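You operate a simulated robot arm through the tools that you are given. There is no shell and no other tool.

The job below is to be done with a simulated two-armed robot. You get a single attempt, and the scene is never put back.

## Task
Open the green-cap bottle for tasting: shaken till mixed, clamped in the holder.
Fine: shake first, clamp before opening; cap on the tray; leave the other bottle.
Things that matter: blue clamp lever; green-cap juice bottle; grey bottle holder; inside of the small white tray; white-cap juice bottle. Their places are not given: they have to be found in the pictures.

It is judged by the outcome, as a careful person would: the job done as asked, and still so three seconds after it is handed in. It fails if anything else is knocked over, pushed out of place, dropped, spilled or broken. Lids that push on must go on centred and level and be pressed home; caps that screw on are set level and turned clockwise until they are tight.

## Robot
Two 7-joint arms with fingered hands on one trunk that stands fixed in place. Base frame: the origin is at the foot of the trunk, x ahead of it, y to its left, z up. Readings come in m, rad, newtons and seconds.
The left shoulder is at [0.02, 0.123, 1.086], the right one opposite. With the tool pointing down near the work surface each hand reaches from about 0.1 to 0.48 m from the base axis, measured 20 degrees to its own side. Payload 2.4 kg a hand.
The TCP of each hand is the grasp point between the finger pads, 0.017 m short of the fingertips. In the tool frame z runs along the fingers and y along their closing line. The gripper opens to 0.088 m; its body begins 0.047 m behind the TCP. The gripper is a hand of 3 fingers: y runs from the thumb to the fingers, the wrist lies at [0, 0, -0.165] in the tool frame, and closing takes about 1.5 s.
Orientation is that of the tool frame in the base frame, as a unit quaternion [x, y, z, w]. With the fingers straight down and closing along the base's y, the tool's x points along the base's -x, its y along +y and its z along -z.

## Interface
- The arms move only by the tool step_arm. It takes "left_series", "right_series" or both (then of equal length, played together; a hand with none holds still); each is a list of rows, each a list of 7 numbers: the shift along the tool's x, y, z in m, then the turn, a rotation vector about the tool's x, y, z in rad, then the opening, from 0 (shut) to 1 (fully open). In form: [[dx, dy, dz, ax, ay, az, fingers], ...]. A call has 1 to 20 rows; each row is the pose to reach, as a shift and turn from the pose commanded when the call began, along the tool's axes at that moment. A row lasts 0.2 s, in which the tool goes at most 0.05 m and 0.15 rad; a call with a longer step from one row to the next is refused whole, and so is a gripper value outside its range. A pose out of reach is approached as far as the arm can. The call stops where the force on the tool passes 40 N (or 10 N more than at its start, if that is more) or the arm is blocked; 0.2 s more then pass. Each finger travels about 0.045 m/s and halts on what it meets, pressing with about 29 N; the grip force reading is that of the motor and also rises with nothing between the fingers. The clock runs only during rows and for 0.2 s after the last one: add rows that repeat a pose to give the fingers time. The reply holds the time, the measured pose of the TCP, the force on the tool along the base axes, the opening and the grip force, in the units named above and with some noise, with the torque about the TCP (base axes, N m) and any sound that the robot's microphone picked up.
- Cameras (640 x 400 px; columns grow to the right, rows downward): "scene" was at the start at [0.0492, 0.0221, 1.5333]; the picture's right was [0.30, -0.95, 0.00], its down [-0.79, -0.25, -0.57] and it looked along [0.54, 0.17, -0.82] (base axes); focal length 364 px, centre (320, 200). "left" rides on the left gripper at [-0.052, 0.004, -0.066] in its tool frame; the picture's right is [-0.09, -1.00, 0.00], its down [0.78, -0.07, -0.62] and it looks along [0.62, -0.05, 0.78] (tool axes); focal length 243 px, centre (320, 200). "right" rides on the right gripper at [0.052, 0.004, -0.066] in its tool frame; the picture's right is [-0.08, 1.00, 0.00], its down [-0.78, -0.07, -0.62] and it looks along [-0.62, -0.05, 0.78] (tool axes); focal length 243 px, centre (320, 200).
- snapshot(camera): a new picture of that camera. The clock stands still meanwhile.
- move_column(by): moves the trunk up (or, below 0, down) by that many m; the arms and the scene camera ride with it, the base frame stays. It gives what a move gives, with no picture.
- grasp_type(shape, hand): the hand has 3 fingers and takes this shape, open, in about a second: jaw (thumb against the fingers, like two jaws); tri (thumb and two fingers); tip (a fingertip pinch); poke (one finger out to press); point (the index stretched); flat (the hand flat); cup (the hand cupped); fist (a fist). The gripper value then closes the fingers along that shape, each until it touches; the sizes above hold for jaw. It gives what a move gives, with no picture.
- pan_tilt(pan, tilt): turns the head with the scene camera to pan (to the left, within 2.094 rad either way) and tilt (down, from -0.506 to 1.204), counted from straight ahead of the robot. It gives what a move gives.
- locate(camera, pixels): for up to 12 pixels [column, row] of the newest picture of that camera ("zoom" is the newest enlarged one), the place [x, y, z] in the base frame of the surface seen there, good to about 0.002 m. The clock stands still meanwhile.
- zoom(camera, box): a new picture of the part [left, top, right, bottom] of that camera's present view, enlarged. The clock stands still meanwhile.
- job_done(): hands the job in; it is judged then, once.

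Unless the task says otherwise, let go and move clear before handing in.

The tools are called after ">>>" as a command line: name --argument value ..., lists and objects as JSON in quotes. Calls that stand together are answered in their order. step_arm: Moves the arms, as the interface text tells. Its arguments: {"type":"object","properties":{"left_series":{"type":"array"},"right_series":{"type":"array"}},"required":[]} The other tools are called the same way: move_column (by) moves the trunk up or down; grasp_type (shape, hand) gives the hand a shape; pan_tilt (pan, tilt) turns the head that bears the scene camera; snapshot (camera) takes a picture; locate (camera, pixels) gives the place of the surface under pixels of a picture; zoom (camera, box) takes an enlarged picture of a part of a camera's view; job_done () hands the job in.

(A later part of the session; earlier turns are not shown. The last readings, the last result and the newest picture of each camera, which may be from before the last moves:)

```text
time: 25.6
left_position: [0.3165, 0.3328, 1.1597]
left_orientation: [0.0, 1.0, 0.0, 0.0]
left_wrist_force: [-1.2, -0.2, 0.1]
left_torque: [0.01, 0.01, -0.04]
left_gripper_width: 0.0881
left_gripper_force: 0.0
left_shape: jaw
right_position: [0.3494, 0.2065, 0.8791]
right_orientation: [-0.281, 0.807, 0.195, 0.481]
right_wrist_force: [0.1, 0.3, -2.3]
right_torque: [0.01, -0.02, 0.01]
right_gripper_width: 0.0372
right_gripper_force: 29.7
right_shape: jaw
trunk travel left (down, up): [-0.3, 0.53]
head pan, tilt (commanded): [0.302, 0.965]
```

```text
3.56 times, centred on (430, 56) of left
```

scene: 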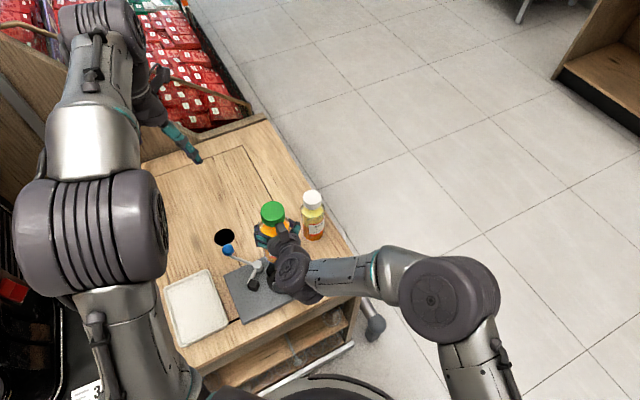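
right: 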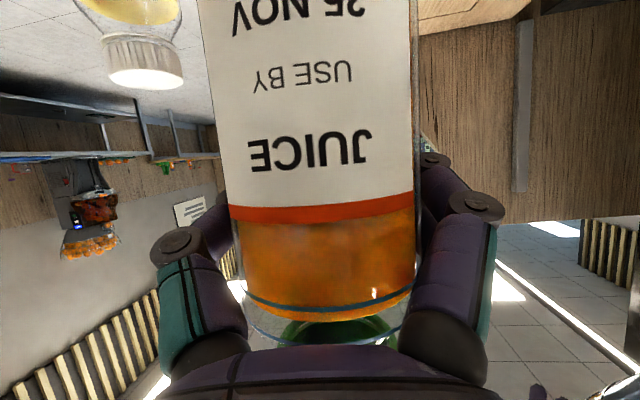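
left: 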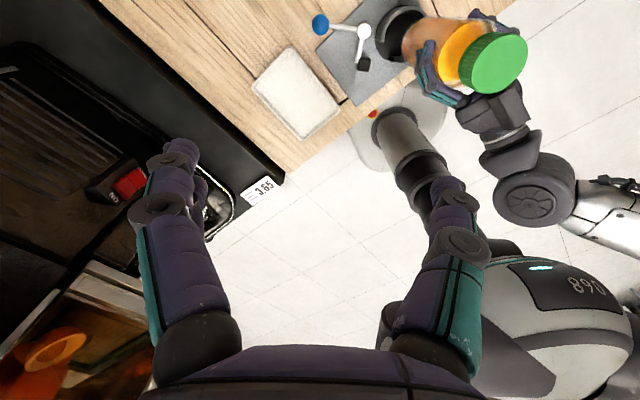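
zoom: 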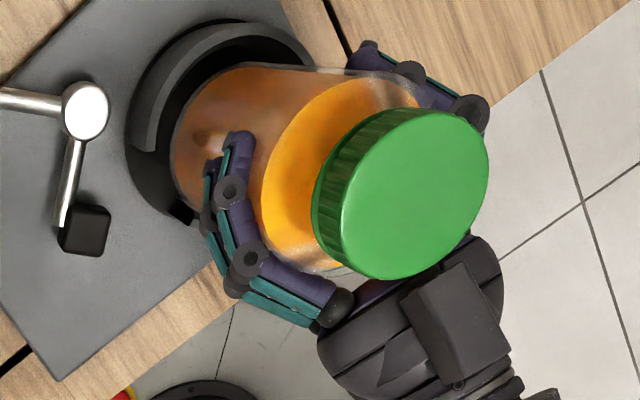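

The base is just above the rim with the cup wall visible evenly around it in the left zoom. I'll check the cap centre once more before inserting.

>>> locate --camera "left" --pixels '[[452, 54], [440, 70], [466, 40], [463, 60], [440, 45], [395, 45], [400, 35]]'

>>> zoom --camera "scene" --box '[240, 190, 330, 270]'

>>> locate --camera "zoom" --pixels '[[330, 120], [330, 90], [330, 150], [290, 120], [370, 120], [300, 95], [360, 95], [300, 145], [360, 145]]'

```text
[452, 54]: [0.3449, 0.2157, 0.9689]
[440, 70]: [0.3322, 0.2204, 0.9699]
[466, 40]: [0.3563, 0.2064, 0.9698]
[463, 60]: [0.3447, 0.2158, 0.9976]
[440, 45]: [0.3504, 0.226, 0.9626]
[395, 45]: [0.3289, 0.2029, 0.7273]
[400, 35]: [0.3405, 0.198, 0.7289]
```

```text
5.00 times, centred on (285, 230) of scene
```

zoom: 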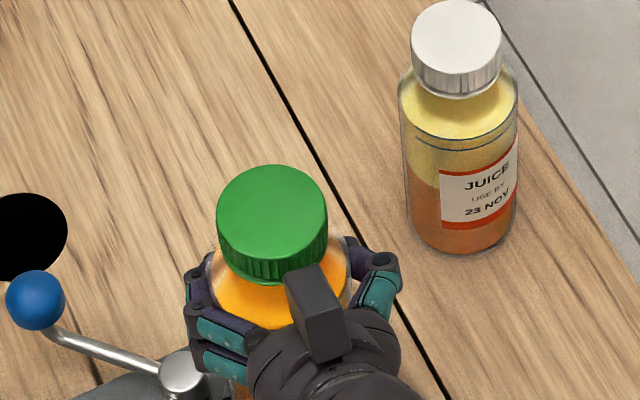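

```text
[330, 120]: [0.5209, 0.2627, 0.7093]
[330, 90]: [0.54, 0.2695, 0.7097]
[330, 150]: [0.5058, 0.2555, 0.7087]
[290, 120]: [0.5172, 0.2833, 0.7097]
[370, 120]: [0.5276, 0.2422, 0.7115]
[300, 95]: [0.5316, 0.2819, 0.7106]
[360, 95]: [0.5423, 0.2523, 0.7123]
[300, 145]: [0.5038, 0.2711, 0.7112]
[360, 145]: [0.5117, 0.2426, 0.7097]
```

Now the cap is at (272,209) in this zoom; I'll locate on it.

>>> locate --camera "zoom" --pixels '[[272, 209], [272, 170], [272, 246], [222, 209], [322, 209], [240, 180], [305, 180], [240, 238], [305, 238], [225, 280], [330, 270], [270, 310]]'

>>> snapshot --camera "right"

>>> snapshot --camera "left"

```text
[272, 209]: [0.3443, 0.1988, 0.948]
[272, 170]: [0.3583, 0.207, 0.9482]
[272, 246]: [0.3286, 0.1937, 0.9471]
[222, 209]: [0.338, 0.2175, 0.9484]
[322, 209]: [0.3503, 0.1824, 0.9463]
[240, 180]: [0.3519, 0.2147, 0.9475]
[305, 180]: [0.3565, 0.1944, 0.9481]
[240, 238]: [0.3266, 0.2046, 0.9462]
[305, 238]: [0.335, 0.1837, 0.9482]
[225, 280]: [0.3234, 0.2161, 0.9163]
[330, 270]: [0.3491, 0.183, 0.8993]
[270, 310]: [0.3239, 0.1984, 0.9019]
```

```text
taken
```

right: 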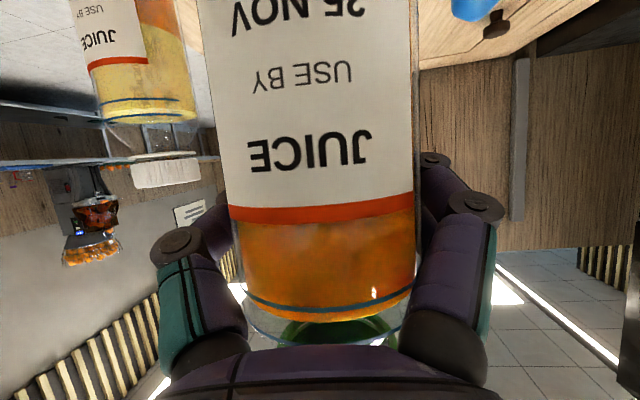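

```text
taken
```

left: 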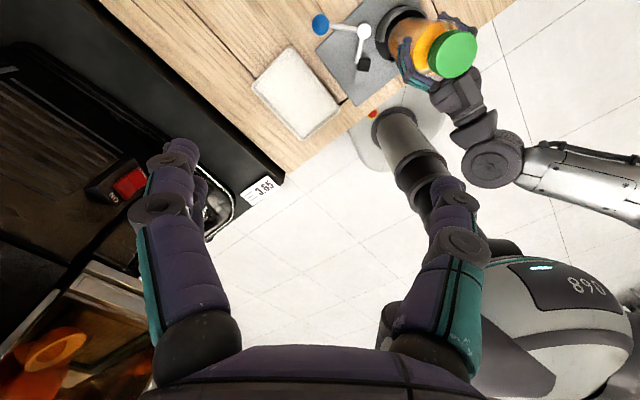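

The cap centre reads (0.344,0.200), so I'll shift (-2,+1.5) mm and lower 5.2 cm into the cup, watching the force.

>>> step_arm --right_series '[[0.0004, 0.0024, -0.0004, 0, 0, 0, 0], [0.011, 0.0019, 0.0052, 0, 0, 0, 0], [0.0217, 0.0013, 0.0107, 0, 0, 0, 0], [0.0323, 0.0008, 0.0163, 0, 0, 0, 0], [0.0412, 0.0003, 0.0209, 0, 0, 0, 0], [0.0465, 0, 0.0237, 0, 0, 0, 0], [0.0465, 0, 0.0237, 0, 0, 0, 0]]'

>>> zoom --camera "scene" --box '[220, 190, 340, 310]'

>>> zoom --camera "left" --box '[320, 0, 500, 112]'

```text
time: 27.2
left_position: [0.3166, 0.3346, 1.1586]
left_orientation: [0.0, 1.0, 0.001, 0.0]
left_wrist_force: [-0.8, -0.4, 0.1]
left_torque: [0.03, 0.01, 0.03]
left_gripper_width: 0.088
left_gripper_force: 0.0
left_shape: jaw
right_position: [0.3472, 0.2072, 0.8275]
right_orientation: [-0.28, 0.808, 0.194, 0.481]
right_wrist_force: [2.7, -1.2, -1.5]
right_torque: [-0.11, -0.13, -0.01]
right_gripper_width: 0.0371
right_gripper_force: 29.0
right_shape: jaw
trunk travel left (down, up): [-0.3, 0.53]
head pan, tilt (commanded): [0.302, 0.965]
```

```text
3.33 times, centred on (280, 250) of scene
```

zoom: 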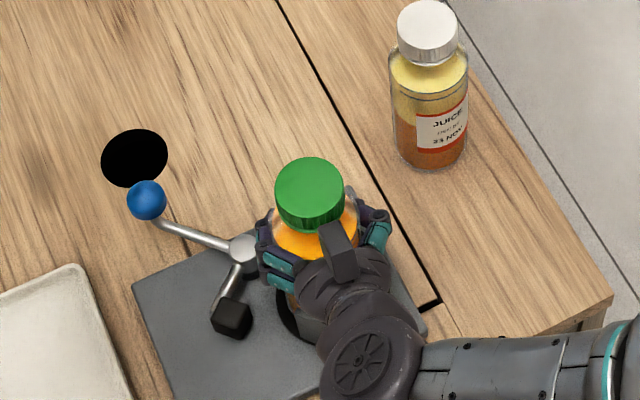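

```text
3.56 times, centred on (410, 56) of left
```

zoom: 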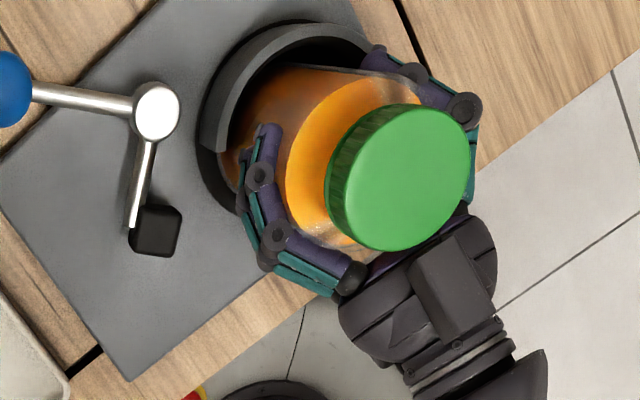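

The bottle is inside the cup with a small sideways contact force (2.7 N in +x), so it lightly touches the near wall. I'll ease it +1.5 mm in x and lower the last few millimetres.

>>> step_arm --right_series '[[-0.0004, -0.0015, 0.0006, 0, 0, 0, 0], [0.0014, -0.0016, 0.0015, 0, 0, 0, 0], [0.0023, -0.0016, 0.002, 0, 0, 0, 0], [0.0031, -0.0017, 0.0024, 0, 0, 0, 0], [0.0031, -0.0017, 0.0024, 0, 0, 0, 0]]'

>>> zoom --camera "scene" --box '[240, 190, 330, 270]'

>>> locate --camera "zoom" --pixels '[[340, 200], [340, 170], [320, 200], [300, 200], [340, 215], [370, 200], [340, 240]]'

```text
time: 28.4
left_position: [0.3159, 0.333, 1.1592]
left_orientation: [0.0, 1.0, 0.0, 0.0]
left_wrist_force: [0.4, 0.5, 0.1]
left_torque: [-0.04, 0.03, 0.02]
left_gripper_width: 0.088
left_gripper_force: 0.2
left_shape: jaw
right_position: [0.3475, 0.2071, 0.8233]
right_orientation: [-0.28, 0.808, 0.193, 0.48]
right_wrist_force: [-0.2, -0.4, -2.1]
right_torque: [-0.02, -0.07, 0.02]
right_gripper_width: 0.0368
right_gripper_force: 29.6
right_shape: jaw
trunk travel left (down, up): [-0.3, 0.53]
head pan, tilt (commanded): [0.302, 0.965]
```

```text
5.00 times, centred on (285, 230) of scene
```

zoom: 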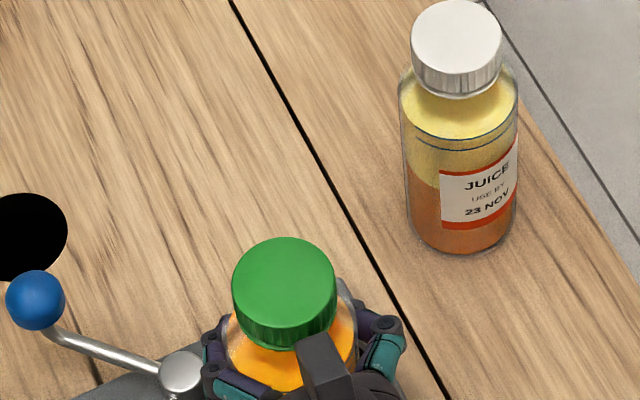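

```text
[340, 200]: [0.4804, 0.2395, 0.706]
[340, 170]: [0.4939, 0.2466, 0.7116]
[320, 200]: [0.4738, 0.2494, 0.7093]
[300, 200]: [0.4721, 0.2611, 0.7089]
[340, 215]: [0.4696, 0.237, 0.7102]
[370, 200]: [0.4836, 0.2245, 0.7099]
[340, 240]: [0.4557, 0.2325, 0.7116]
```

The side force is gone and the weight (about 2 N) is still on the hand, so the base isn't on the floor yet. I'll read the cap height at (285,278).

>>> locate --camera "zoom" --pixels '[[285, 278], [285, 245], [285, 310], [240, 280], [330, 280], [260, 255], [310, 255], [310, 300]]'

>>> step_arm --right_series '[[0.0018, -0.0001, 0.0009, 0, 0, 0, 0], [0.0027, -0.0001, 0.0014, 0, 0, 0, 0], [0.0027, -0.0001, 0.0014, 0, 0, 0, 0]]'

```text
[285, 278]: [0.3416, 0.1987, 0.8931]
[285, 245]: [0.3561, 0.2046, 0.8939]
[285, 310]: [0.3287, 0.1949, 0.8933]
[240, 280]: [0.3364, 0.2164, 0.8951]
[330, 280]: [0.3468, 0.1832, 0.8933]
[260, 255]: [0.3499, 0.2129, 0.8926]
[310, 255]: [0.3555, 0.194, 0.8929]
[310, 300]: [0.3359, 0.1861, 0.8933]
```

```text
time: 29.2
left_position: [0.3147, 0.3333, 1.1594]
left_orientation: [0.0, 1.0, 0.0, 0.0]
left_wrist_force: [0.2, -0.7, -0.1]
left_torque: [-0.03, -0.06, -0.02]
left_gripper_width: 0.0882
left_gripper_force: 0.1
left_shape: jaw
right_position: [0.3475, 0.2063, 0.8218]
right_orientation: [-0.281, 0.807, 0.195, 0.481]
right_wrist_force: [0.1, 3.3, 9.0]
right_torque: [0.01, -0.02, -0.05]
right_gripper_width: 0.0368
right_gripper_force: 28.5
right_shape: jaw
trunk travel left (down, up): [-0.3, 0.53]
head pan, tilt (commanded): [0.302, 0.965]
```

The force now reads +9 N up, so the bottle is standing on the cup floor with its cap at z about 0.891. I'll open the right hand while holding still.

>>> step_arm --right_series '[[-0.0009, 0, -0.0005, 0, 0, 0, 0.3], [-0.0009, 0, -0.0005, 0, 0, 0, 0.5], [-0.0009, 0, -0.0005, 0, 0, 0, 0.7], [-0.0009, 0, -0.0005, 0, 0, 0, 0.85], [-0.0009, 0, -0.0005, 0, 0, 0, 1], [-0.0009, 0, -0.0005, 0, 0, 0, 1], [-0.0009, 0, -0.0005, 0, 0, 0, 1]]'

>>> zoom --camera "scene" --box '[220, 190, 340, 310]'

>>> zoom --camera "left" --box '[320, 0, 500, 112]'

>>> snapshot --camera "right"

```text
time: 30.8
left_position: [0.315, 0.3327, 1.1599]
left_orientation: [0.0, 1.0, 0.0, 0.0]
left_wrist_force: [-0.4, -0.1, 0.4]
left_torque: [0.04, 0.05, 0.01]
left_gripper_width: 0.0879
left_gripper_force: 0.1
left_shape: jaw
right_position: [0.3488, 0.2063, 0.821]
right_orientation: [-0.28, 0.807, 0.194, 0.482]
right_wrist_force: [-1.1, 0.2, -0.2]
right_torque: [-0.01, -0.02, 0.01]
right_gripper_width: 0.0876
right_gripper_force: 0.0
right_shape: jaw
trunk travel left (down, up): [-0.3, 0.53]
head pan, tilt (commanded): [0.302, 0.965]
```

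```text
3.33 times, centred on (280, 250) of scene
```

zoom: 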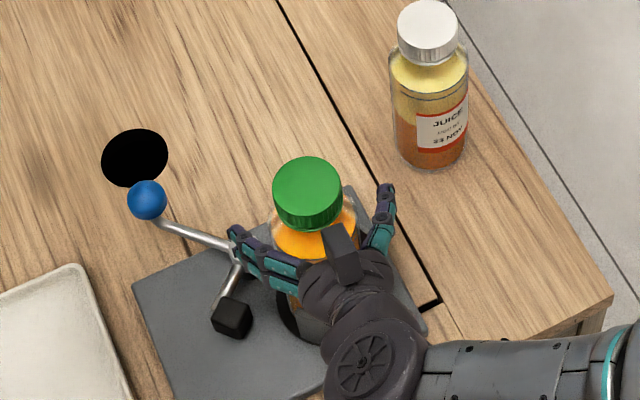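

```text
3.56 times, centred on (410, 56) of left
```

zoom: 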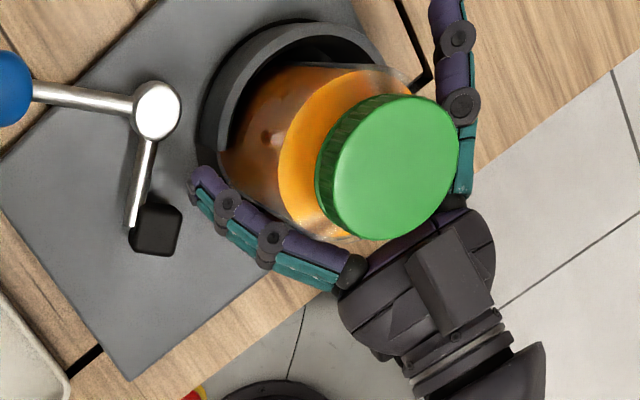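

```text
taken
```

right: 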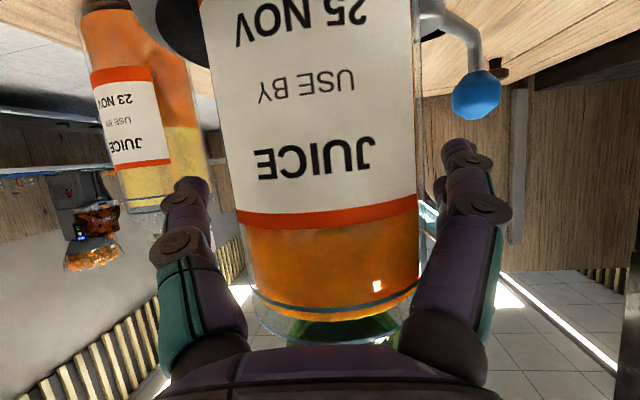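

The fingers are open and the bottle stands free in the cup. I'll withdraw the right hand straight back along its own axis by 14 cm.

>>> step_arm --right_series '[[0, 0, -0.015, 0, 0, 0, 1], [0, 0, -0.035, 0, 0, 0, 1], [0, 0, -0.06, 0, 0, 0, 1], [0, 0, -0.09, 0, 0, 0, 1], [0, 0, -0.12, 0, 0, 0, 1], [0, 0, -0.14, 0, 0, 0, 1]]'

>>> snapshot --camera "scene"

>>> zoom --camera "left" --box '[300, 0, 480, 112]'

>>> snapshot --camera "right"

```text
time: 32.2
left_position: [0.3166, 0.3331, 1.1581]
left_orientation: [0.0, 1.0, 0.0, -0.001]
left_wrist_force: [-0.7, -0.3, 0.3]
left_torque: [0.02, 0.0, -0.02]
left_gripper_width: 0.0883
left_gripper_force: 0.1
left_shape: jaw
right_position: [0.2542, 0.124, 0.8866]
right_orientation: [-0.28, 0.807, 0.195, 0.481]
right_wrist_force: [-0.3, -0.1, -0.5]
right_torque: [0.01, -0.02, 0.04]
right_gripper_width: 0.0877
right_gripper_force: 0.1
right_shape: jaw
trunk travel left (down, up): [-0.3, 0.53]
head pan, tilt (commanded): [0.302, 0.965]
```

```text
taken
```

scene: 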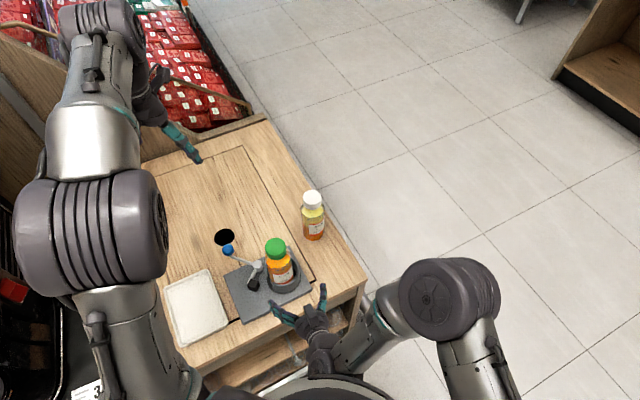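

```text
3.56 times, centred on (390, 56) of left
```

zoom: 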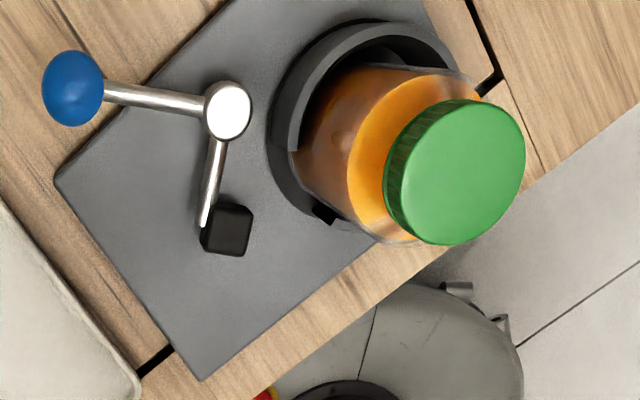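

```text
taken
```

right: 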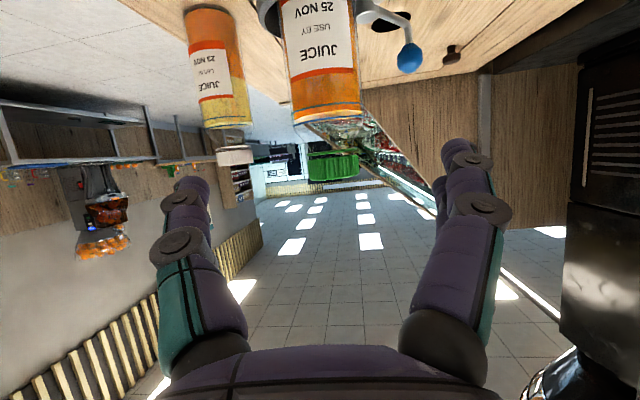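

The bottle stands in the cup. I'll zoom in to judge whether the juice is fully uniform.

>>> zoom --camera "right" --box '[170, 0, 410, 190]'

>>> zoom --camera "scene" --box '[250, 185, 340, 300]'

```text
2.11 times, centred on (290, 95) of right
```

zoom: 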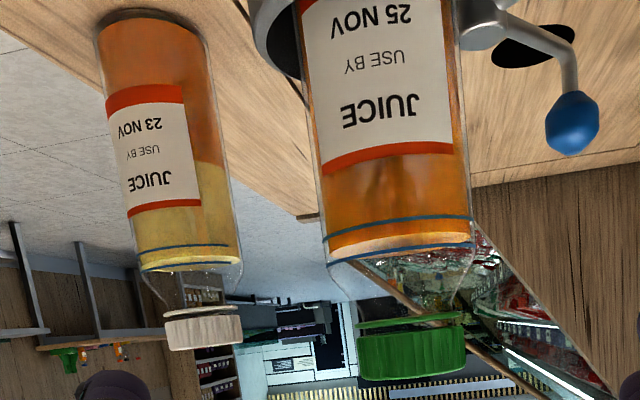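

```text
3.48 times, centred on (295, 242) of scene
```

zoom: 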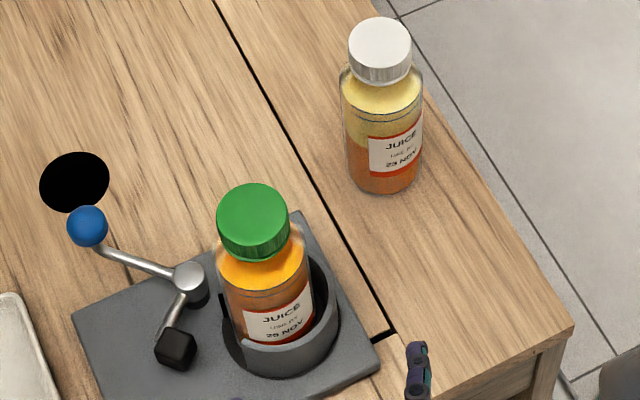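

The layer boundary is gone in the green bottle, while the white one still shows two layers. I'll take a closer look at the body beside the label to be sure there's no remaining gradient.

>>> zoom --camera "scene" --box '[258, 230, 308, 295]'

>>> zoom --camera "right" --box '[270, 0, 380, 70]'

```text
6.15 times, centred on (283, 262) of scene
```

zoom: 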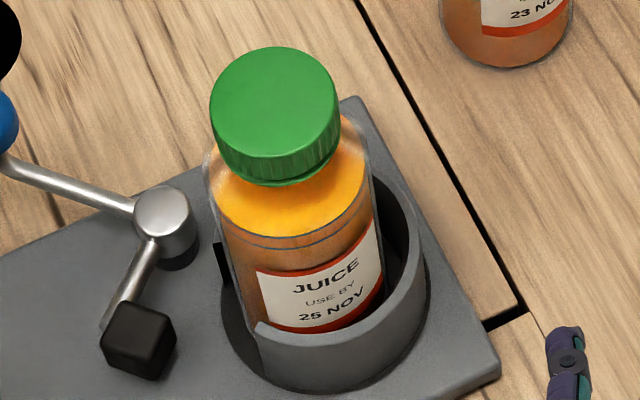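

```text
5.71 times, centred on (325, 35) of right
```

zoom: 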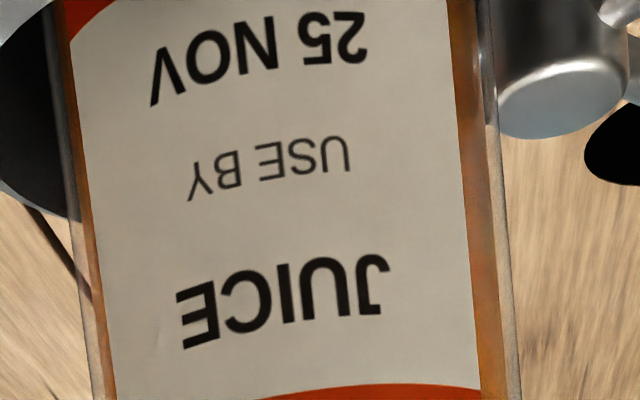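

The juice is one even orange down the whole side, so it is mixed. Next I'll move the right hand clear to the right while the left hand turns 90° (to close along x) and comes down to above the blue knob at z 0.90.

>>> step_arm --left_series '[[-0.0028, -0.0004, 0.0235, 0, 0, -0.1428, 1], [-0.0056, -0.0007, 0.0471, 0, 0, -0.2856, 1], [-0.0085, -0.0011, 0.0706, 0, 0, -0.4284, 1], [-0.0113, -0.0015, 0.0942, 0, 0, -0.5712, 1], [-0.0141, -0.0018, 0.1177, 0, 0, -0.714, 1], [-0.0169, -0.0022, 0.1413, 0, 0, -0.8568, 1], [-0.0197, -0.0025, 0.1648, 0, 0, -0.9996, 1], [-0.0225, -0.0029, 0.1884, 0, 0, -1.1424, 1], [-0.0254, -0.0033, 0.2119, 0, 0, -1.2852, 1], [-0.0282, -0.0036, 0.2355, 0, 0, -1.428, 1], [-0.031, -0.004, 0.259, 0, 0, -1.5708, 1], [-0.031, -0.004, 0.259, 0, 0, -1.5708, 1]]' --right_series '[[-0.0029, -0.0275, -0.0091, 0, 0, 0, 1], [-0.0058, -0.0551, -0.0182, 0, 0, 0, 1], [-0.0088, -0.0826, -0.0273, 0, 0, 0, 1], [-0.0117, -0.1101, -0.0363, 0, 0, 0, 1], [-0.0146, -0.1377, -0.0454, 0, 0, 0, 1], [-0.0175, -0.1652, -0.0545, 0, 0, 0, 1], [-0.0175, -0.1652, -0.0545, 0, 0, 0, 1], [-0.0175, -0.1652, -0.0545, 0, 0, 0, 1], [-0.0175, -0.1652, -0.0545, 0, 0, 0, 1], [-0.0175, -0.1652, -0.0545, 0, 0, 0, 1], [-0.0175, -0.1652, -0.0545, 0, 0, 0, 1], [-0.0175, -0.1652, -0.0545, 0, 0, 0, 1]]'

>>> snapshot --camera "scene"

>>> snapshot --camera "left"

```text
time: 34.8
left_position: [0.3453, 0.3293, 0.8972]
left_orientation: [0.708, -0.706, 0.0, 0.0]
left_wrist_force: [-0.4, 0.2, 0.2]
left_torque: [-0.02, -0.03, 0.01]
left_gripper_width: 0.0876
left_gripper_force: 0.0
left_shape: jaw
right_position: [0.3287, -0.0301, 0.9185]
right_orientation: [-0.279, 0.808, 0.194, 0.482]
right_wrist_force: [-0.6, 0.3, 0.9]
right_torque: [0.0, -0.01, 0.01]
right_gripper_width: 0.0877
right_gripper_force: 0.1
right_shape: jaw
trunk travel left (down, up): [-0.3, 0.53]
head pan, tilt (commanded): [0.302, 0.965]
```

```text
taken
```

scene: 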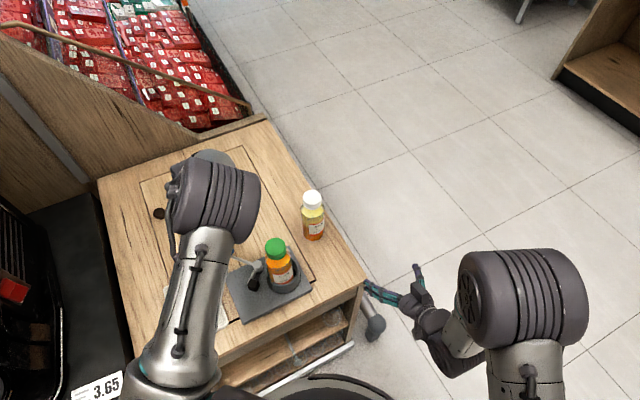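

```text
taken
```

left: 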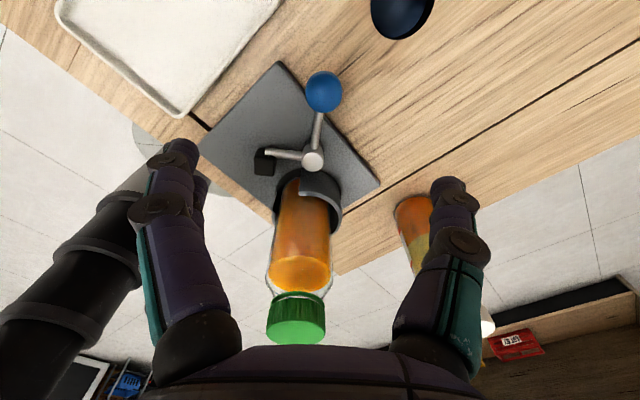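

The left hand sits above the knob, which is at (323,92) in the left camera, and the pivot at (313,160). I'll locate these points from close range.

>>> locate --camera "left" --pixels '[[323, 92], [323, 75], [310, 92], [337, 92], [323, 108], [313, 158], [317, 135], [290, 155], [264, 162], [320, 120], [305, 180], [332, 190]]'

>>> zoom --camera "left" --box '[230, 60, 390, 220]'

```text
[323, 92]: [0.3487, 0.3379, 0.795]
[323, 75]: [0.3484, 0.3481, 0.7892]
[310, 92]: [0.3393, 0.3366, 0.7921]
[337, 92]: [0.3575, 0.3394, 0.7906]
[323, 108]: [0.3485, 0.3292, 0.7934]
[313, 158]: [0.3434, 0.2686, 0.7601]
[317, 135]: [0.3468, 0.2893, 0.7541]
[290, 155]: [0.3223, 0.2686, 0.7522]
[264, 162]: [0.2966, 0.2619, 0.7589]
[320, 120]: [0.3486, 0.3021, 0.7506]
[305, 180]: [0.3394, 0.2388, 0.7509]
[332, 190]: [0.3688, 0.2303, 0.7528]
```

```text
2.50 times, centred on (310, 140) of left
```

zoom: 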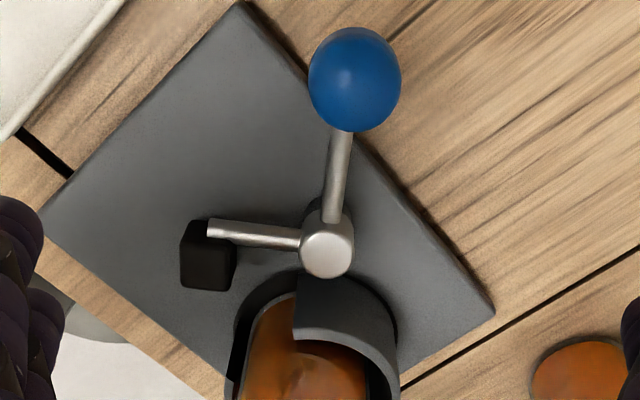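

The knob centre is about (0.348,0.337,0.784), radius 11 mm; the pivot is (0.344,0.266). I'll lower the open left hand so the pads straddle the knob.

>>> step_arm --left_series '[[-0.0077, -0.002, 0.025, 0, 0, 0, 1], [-0.0077, -0.002, 0.055, 0, 0, 0, 0.8], [-0.0077, -0.002, 0.085, 0, 0, 0, 0.7], [-0.0077, -0.002, 0.105, 0, 0, 0, 0.7], [-0.0077, -0.002, 0.112, 0, 0, 0, 0.7], [-0.0077, -0.002, 0.112, 0, 0, 0, 0.7]]'

>>> snapshot --camera "left"

>>> snapshot --camera "scene"

```text
time: 36.2
left_position: [0.3481, 0.3353, 0.7896]
left_orientation: [0.708, -0.706, 0.001, -0.001]
left_wrist_force: [-0.1, 0.3, 0.6]
left_torque: [-0.04, 0.01, -0.05]
left_gripper_width: 0.062
left_gripper_force: 0.1
left_shape: jaw
right_position: [0.3295, -0.0302, 0.9177]
right_orientation: [-0.28, 0.807, 0.194, 0.482]
right_wrist_force: [-0.6, -0.6, -0.4]
right_torque: [0.02, -0.01, -0.05]
right_gripper_width: 0.088
right_gripper_force: 0.0
right_shape: jaw
trunk travel left (down, up): [-0.3, 0.53]
head pan, tilt (commanded): [0.302, 0.965]
```

```text
taken
```

left: 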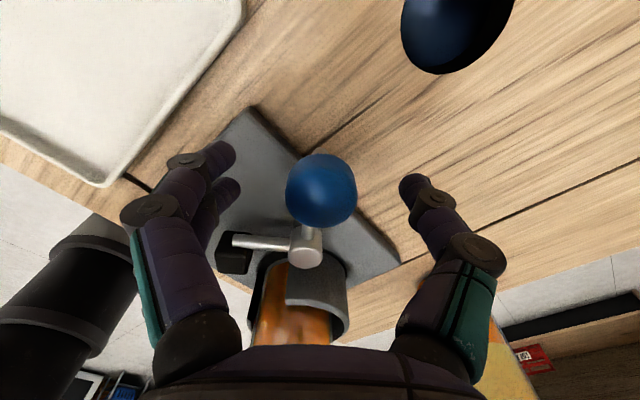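

```text
taken
```

scene: 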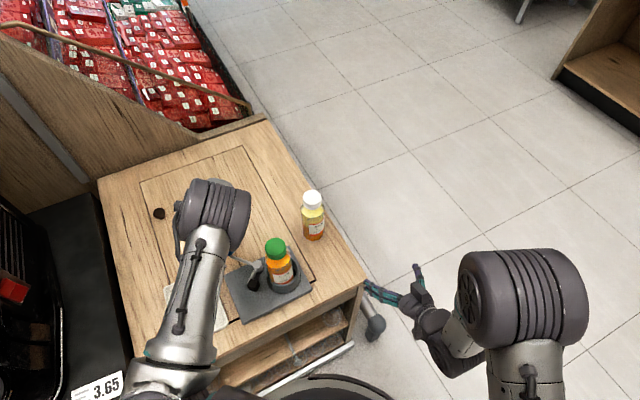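

The knob (321,190) sits almost exactly at the TCP's image point (318,200). I'll lower 3 mm and close on it.

>>> step_arm --left_series '[[0, 0, 0.003, 0, 0, 0, 0.5], [0, 0, 0.003, 0, 0, 0, 0.3], [0, 0, 0.003, 0, 0, 0, 0.1], [0, 0, 0.003, 0, 0, 0, 0], [0, 0, 0.003, 0, 0, 0, 0], [0, 0, 0.003, 0, 0, 0, 0], [0, 0, 0.003, 0, 0, 0, 0]]'

>>> snapshot --camera "left"

```text
time: 37.8
left_position: [0.348, 0.3368, 0.7852]
left_orientation: [0.708, -0.707, 0.0, 0.001]
left_wrist_force: [2.6, -2.3, -1.0]
left_torque: [-0.06, 0.1, -0.02]
left_gripper_width: 0.0075
left_gripper_force: 29.7
left_shape: jaw
right_position: [0.33, -0.0299, 0.9167]
right_orientation: [-0.28, 0.808, 0.194, 0.481]
right_wrist_force: [0.3, 0.4, -0.6]
right_torque: [0.06, 0.02, -0.01]
right_gripper_width: 0.0879
right_gripper_force: 0.0
right_shape: jaw
trunk travel left (down, up): [-0.3, 0.53]
head pan, tilt (commanded): [0.302, 0.965]
```

```text
taken
```

left: 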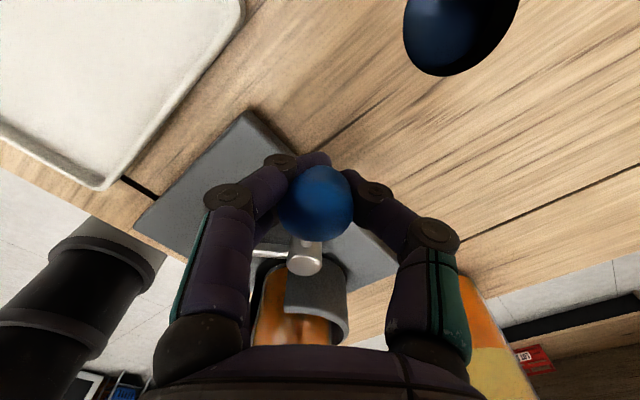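

The knob is wrapped by the fingertips (grip 29.7 N). I'll swing it along its arc about the pivot, counter-clockwise by 30° first, turning the hand with it.

>>> step_arm --left_series '[[0, 0.0074, 0, 0, 0, -0.1047, 0], [0.0007, 0.0148, 0, 0, 0, -0.2094, 0], [0.0023, 0.0221, 0, 0, 0, -0.3142, 0], [0.0045, 0.0292, 0, 0, 0, -0.4189, 0], [0.0075, 0.036, 0, 0, 0, -0.5236, 0], [0.0075, 0.036, 0, 0, 0, -0.5236, 0]]'

>>> snapshot --camera "left"

>>> zoom --camera "scene" --box '[200, 200, 340, 320]'

```text
time: 39.2
left_position: [0.3119, 0.3296, 0.7829]
left_orientation: [0.867, -0.498, 0.0, 0.001]
left_wrist_force: [-1.2, 10.6, -7.4]
left_torque: [0.06, -0.06, -0.09]
left_gripper_width: 0.0046
left_gripper_force: 29.3
left_shape: jaw
right_position: [0.3291, -0.0283, 0.9174]
right_orientation: [-0.28, 0.808, 0.193, 0.48]
right_wrist_force: [0.5, 0.2, -0.4]
right_torque: [0.05, -0.02, -0.02]
right_gripper_width: 0.0879
right_gripper_force: 0.0
right_shape: jaw
trunk travel left (down, up): [-0.3, 0.53]
head pan, tilt (commanded): [0.302, 0.965]
```

```text
taken
```

left: 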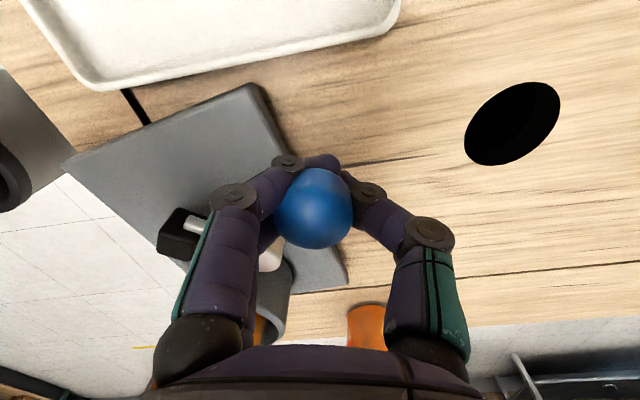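

```text
3.33 times, centred on (270, 260) of scene
```

zoom: 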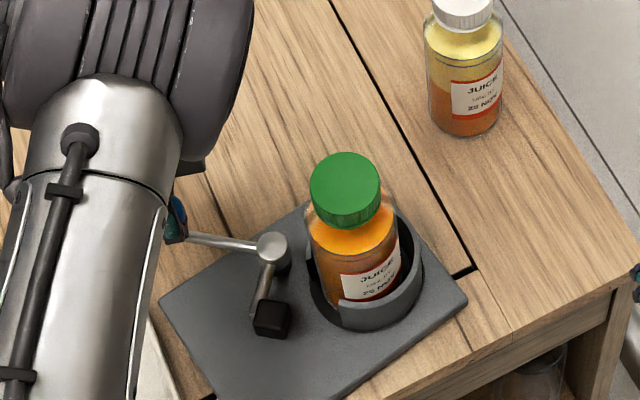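

The lever is turning (pad now at (273,318) below the pivot at (272,248)), with about 10 N radial push, so my arc radius is a little small. I'll measure pivot, pad and knob again.

>>> locate --camera "zoom" --pixels '[[272, 242], [273, 310], [225, 240], [195, 236], [265, 285]]'

>>> locate --camera "left" --pixels '[[314, 205], [295, 205], [340, 205], [314, 180], [314, 235], [185, 225], [268, 258]]'

```text
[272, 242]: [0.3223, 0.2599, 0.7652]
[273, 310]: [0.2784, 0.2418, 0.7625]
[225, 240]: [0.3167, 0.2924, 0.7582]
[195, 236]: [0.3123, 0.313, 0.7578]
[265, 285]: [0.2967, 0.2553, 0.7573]
```

```text
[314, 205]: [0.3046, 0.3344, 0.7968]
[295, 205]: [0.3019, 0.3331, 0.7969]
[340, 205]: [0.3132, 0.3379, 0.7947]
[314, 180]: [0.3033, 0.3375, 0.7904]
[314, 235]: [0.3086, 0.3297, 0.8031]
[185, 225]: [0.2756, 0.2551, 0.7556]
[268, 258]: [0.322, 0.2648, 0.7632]
```

The pivot now reads (0.322,0.260) instead of (0.346,0.265) and the plate corners show about 10° of rotation, so the lever is stiff and the whole holder slid about 2 cm with it. I'll run the same path backwards while still gripping the knob to bring the holder back, then hold it with the other hand.

>>> step_arm --left_series '[[0.0008, -0.0074, 0, 0, 0, 0.1047, 0], [0.0025, -0.0146, 0, 0, 0, 0.2094, 0], [0.0048, -0.0217, 0, 0, 0, 0.3142, 0], [0.0079, -0.0285, 0, 0, 0, 0.4189, 0], [0.0116, -0.0349, 0, 0, 0, 0.5236, 0], [0.0116, -0.0349, 0, 0, 0, 0.5236, 0]]'

>>> snapshot --camera "left"

>>> zoom --camera "scene" --box '[200, 200, 340, 320]'

>>> locate --camera "zoom" --pixels '[[272, 242], [273, 310], [225, 240], [195, 236], [290, 222], [340, 190]]'

```text
time: 40.6
left_position: [0.3502, 0.3384, 0.7854]
left_orientation: [0.708, -0.707, -0.001, 0.001]
left_wrist_force: [-0.7, -7.1, -15.6]
left_torque: [0.01, -0.16, 0.18]
left_gripper_width: 0.0036
left_gripper_force: 28.5
left_shape: jaw
right_position: [0.3297, -0.0306, 0.9186]
right_orientation: [-0.28, 0.808, 0.195, 0.48]
right_wrist_force: [0.2, 0.5, 0.4]
right_torque: [0.03, 0.01, -0.04]
right_gripper_width: 0.0879
right_gripper_force: 0.1
right_shape: jaw
trunk travel left (down, up): [-0.3, 0.53]
head pan, tilt (commanded): [0.302, 0.965]
```

```text
taken
```

left: 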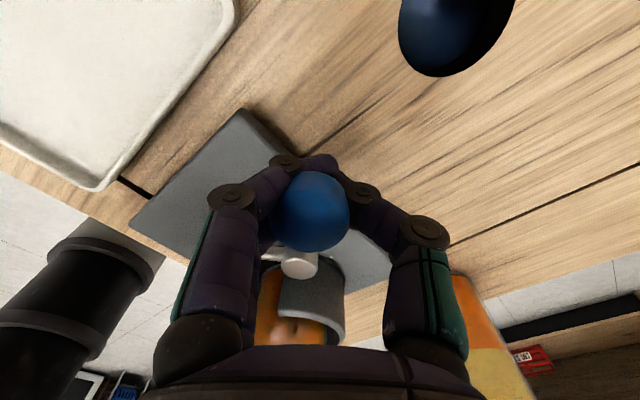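

```text
3.33 times, centred on (270, 260) of scene
```

zoom: 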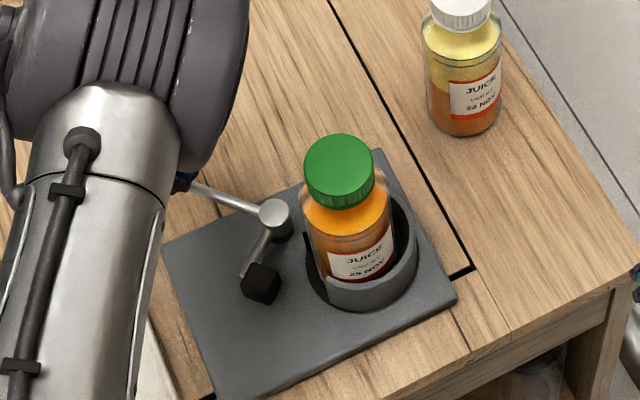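

```text
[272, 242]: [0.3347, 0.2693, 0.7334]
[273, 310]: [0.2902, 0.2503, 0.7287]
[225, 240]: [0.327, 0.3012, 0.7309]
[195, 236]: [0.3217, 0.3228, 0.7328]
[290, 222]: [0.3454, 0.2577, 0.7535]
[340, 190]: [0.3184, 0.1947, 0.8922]
```

The holder is back close to where it was, but the fingertips are squeezing under the ball and lifting it (15.6 N). I'll open the hand to release the knob.

>>> step_arm --left_series '[[0, 0, 0, 0, 0, 0, 0.2], [0, 0, 0, 0, 0, 0, 0.4], [0, 0, 0, 0, 0, 0, 0.6], [0, 0, 0, 0, 0, 0, 0.8], [0, 0, 0, 0, 0, 0, 0.9], [0, 0, 0, 0, 0, 0, 0.9]]'

>>> zoom --camera "scene" --box '[200, 200, 340, 320]'

>>> snapshot --camera "left"

```text
time: 42.0
left_position: [0.3487, 0.3372, 0.7843]
left_orientation: [-0.707, 0.707, 0.0, 0.0]
left_wrist_force: [0.0, 1.1, -0.1]
left_torque: [-0.02, -0.01, -0.01]
left_gripper_width: 0.0792
left_gripper_force: 0.1
left_shape: jaw
right_position: [0.3302, -0.0305, 0.9186]
right_orientation: [-0.28, 0.807, 0.195, 0.481]
right_wrist_force: [-0.1, -1.1, 1.2]
right_torque: [-0.01, 0.03, -0.03]
right_gripper_width: 0.088
right_gripper_force: 0.2
right_shape: jaw
trunk travel left (down, up): [-0.3, 0.53]
head pan, tilt (commanded): [0.302, 0.965]
```

```text
3.33 times, centred on (270, 260) of scene
```

zoom: 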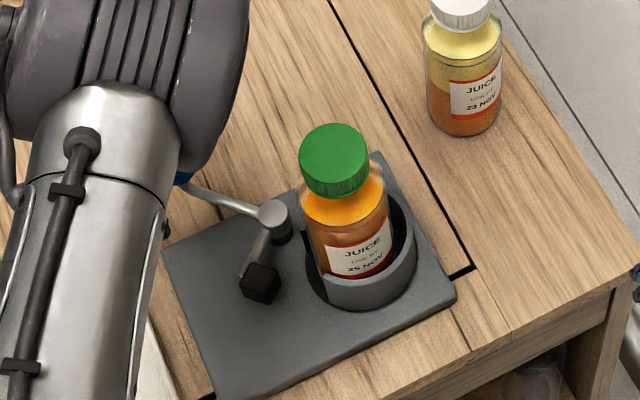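

```text
taken
```

left: 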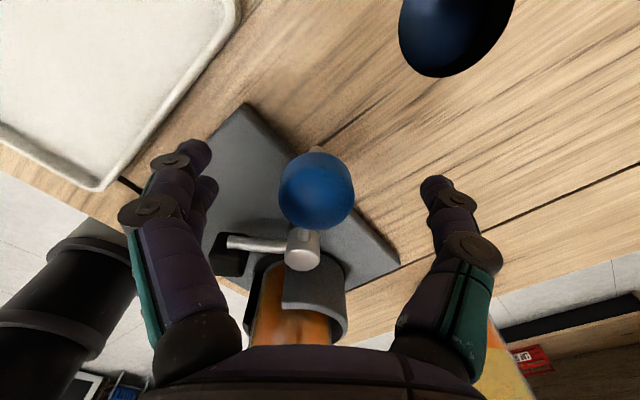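

The holder is back within 2–4 mm of its original place. To turn the stiff lever I need a stop: I'll brace the plate's near-right edge by its bottom corner with the right hand, so I first locate the plate corners precisely.

>>> zoom --camera "scene" --box '[210, 240, 330, 340]'

>>> snapshot --camera "right"

```text
4.00 times, centred on (270, 290) of scene
```

zoom: 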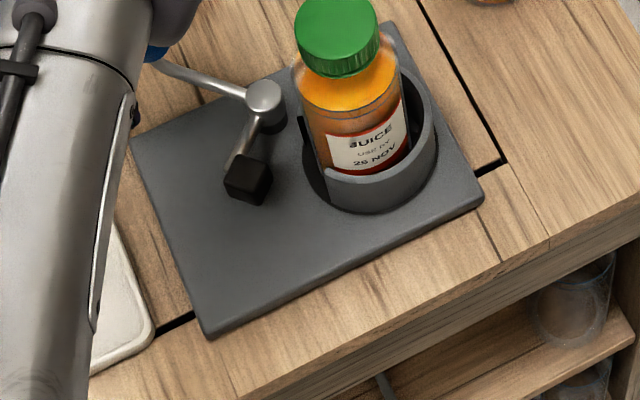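

```text
taken
```

right: 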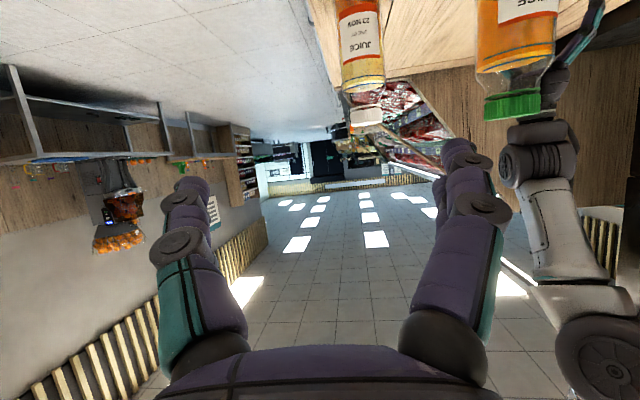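

The plate corners show at (208,335), (135,145), (483,200) and (388,22). I'll locate these, plus the pivot, pad and table strip.

>>> locate --camera "zoom" --pixels '[[210, 328], [138, 148], [478, 200], [386, 30], [264, 92], [248, 168], [300, 288], [350, 266], [230, 355], [320, 300], [150, 330], [270, 345]]'

>>> locate --camera "zoom" --pixels '[[336, 30], [300, 30], [375, 30], [336, 5], [336, 55], [125, 290], [110, 230], [150, 315], [175, 325], [250, 380], [420, 290], [250, 148]]'

```text
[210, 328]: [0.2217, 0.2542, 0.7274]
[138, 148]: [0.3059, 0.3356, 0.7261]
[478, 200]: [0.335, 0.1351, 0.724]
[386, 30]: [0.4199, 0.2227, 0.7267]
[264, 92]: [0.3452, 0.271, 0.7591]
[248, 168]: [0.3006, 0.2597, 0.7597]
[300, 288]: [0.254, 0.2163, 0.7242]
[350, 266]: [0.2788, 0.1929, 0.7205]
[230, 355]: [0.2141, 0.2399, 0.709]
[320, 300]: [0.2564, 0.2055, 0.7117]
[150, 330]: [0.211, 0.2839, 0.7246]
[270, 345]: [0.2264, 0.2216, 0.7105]
```

```text
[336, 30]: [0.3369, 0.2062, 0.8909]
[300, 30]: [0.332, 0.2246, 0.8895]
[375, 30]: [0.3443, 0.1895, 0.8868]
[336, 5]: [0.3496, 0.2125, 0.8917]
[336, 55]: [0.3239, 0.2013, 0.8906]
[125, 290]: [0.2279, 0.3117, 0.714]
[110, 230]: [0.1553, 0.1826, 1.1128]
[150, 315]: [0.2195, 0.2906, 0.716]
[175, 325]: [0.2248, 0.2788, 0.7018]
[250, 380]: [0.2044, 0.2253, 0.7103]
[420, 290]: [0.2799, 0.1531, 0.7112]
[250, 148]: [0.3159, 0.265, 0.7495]
```

The plate's near-right edge runs from (0.221,0.254) to (0.335,0.134), and the tray corner is 3 cm off its bottom corner. Before sending the right hand there I'll check where the left forearm hangs above that spot.

>>> locate --camera "zoom" --pixels '[[125, 120], [110, 180], [100, 230], [90, 290], [80, 340], [75, 385], [60, 120], [50, 200], [40, 300], [30, 380], [120, 60], [10, 200]]'

>>> snapshot --camera "scene"

```text
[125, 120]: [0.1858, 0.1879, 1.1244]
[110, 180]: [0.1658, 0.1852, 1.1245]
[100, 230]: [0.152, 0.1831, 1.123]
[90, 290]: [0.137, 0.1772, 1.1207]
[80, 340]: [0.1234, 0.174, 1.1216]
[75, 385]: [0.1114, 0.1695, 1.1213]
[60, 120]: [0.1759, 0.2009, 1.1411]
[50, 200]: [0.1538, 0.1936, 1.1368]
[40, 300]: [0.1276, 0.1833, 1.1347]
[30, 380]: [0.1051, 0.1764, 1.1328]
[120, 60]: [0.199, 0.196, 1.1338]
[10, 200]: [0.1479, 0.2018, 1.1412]
```

```text
taken
```

scene: 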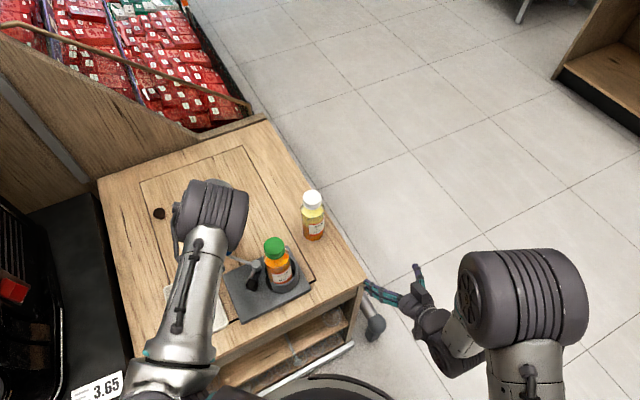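

The left arm is high enough (surface at z about 1.12), leaving room underneath. I'll turn the right hand to point straight down with its fingers closed, moving to (0.26,0.04,0.80).

>>> step_arm --right_series '[[0.0141, 0.0116, 0.0061, -0.001, 0.1365, -0.0132, 0.8], [0.0282, 0.0233, 0.0122, -0.002, 0.273, -0.0264, 0.6], [0.0423, 0.0349, 0.0183, -0.0031, 0.4096, -0.0395, 0.4], [0.0564, 0.0466, 0.0244, -0.0041, 0.5461, -0.0527, 0.2], [0.0705, 0.0582, 0.0304, -0.0051, 0.6826, -0.0659, 0], [0.0846, 0.0698, 0.0365, -0.0061, 0.8191, -0.0791, 0], [0.0987, 0.0815, 0.0426, -0.0072, 0.9557, -0.0922, 0], [0.1128, 0.0931, 0.0487, -0.0082, 1.0922, -0.1054, 0], [0.1128, 0.0931, 0.0487, -0.0082, 1.0922, -0.1054, 0]]'

>>> snapshot --camera "right"

>>> snapshot --camera "scene"

```text
time: 44.0
left_position: [0.3503, 0.3367, 0.7859]
left_orientation: [-0.706, 0.708, 0.0, 0.0]
left_wrist_force: [0.1, -0.6, 0.6]
left_torque: [0.01, -0.02, -0.01]
left_gripper_width: 0.0791
left_gripper_force: 0.0
left_shape: jaw
right_position: [0.1969, -0.0238, 0.7836]
right_orientation: [-0.381, 0.924, 0.001, 0.0]
right_wrist_force: [-0.7, 0.9, 0.1]
right_torque: [0.01, -0.01, 0.0]
right_gripper_width: 0.0002
right_gripper_force: 29.2
right_shape: jaw
right hand out of reach, approached as far as the arm can: row 6, 7, 8, 9
trunk travel left (down, up): [-0.3, 0.53]
head pan, tilt (commanded): [0.302, 0.965]
```

```text
taken
```

right: 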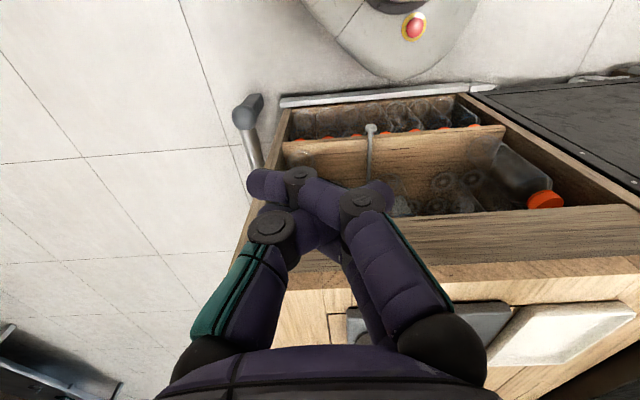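

```text
taken
```

scene: 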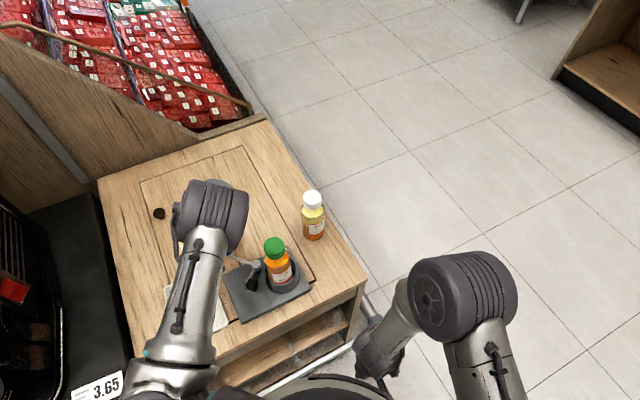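

The right hand points down but stopped short at (0.197,-0.024,0.784), so that exact pose was out of reach. I'll send a zero step to see what pose the arm now holds.

>>> step_arm --right_series '[[0, 0, 0, 0, 0, 0, 0], [0, 0, 0, 0, 0, 0, 0]]'

```text
time: 44.6
left_position: [0.35, 0.337, 0.7863]
left_orientation: [0.707, -0.707, 0.0, 0.0]
left_wrist_force: [0.6, -0.2, 0.6]
left_torque: [0.0, 0.0, -0.01]
left_gripper_width: 0.079
left_gripper_force: 0.0
left_shape: jaw
right_position: [0.1968, -0.0254, 0.7828]
right_orientation: [-0.382, 0.924, 0.001, 0.002]
right_wrist_force: [-0.2, -0.2, 0.1]
right_torque: [0.02, -0.04, -0.03]
right_gripper_width: 0.0
right_gripper_force: 29.1
right_shape: jaw
trunk travel left (down, up): [-0.3, 0.53]
head pan, tilt (commanded): [0.302, 0.965]
```

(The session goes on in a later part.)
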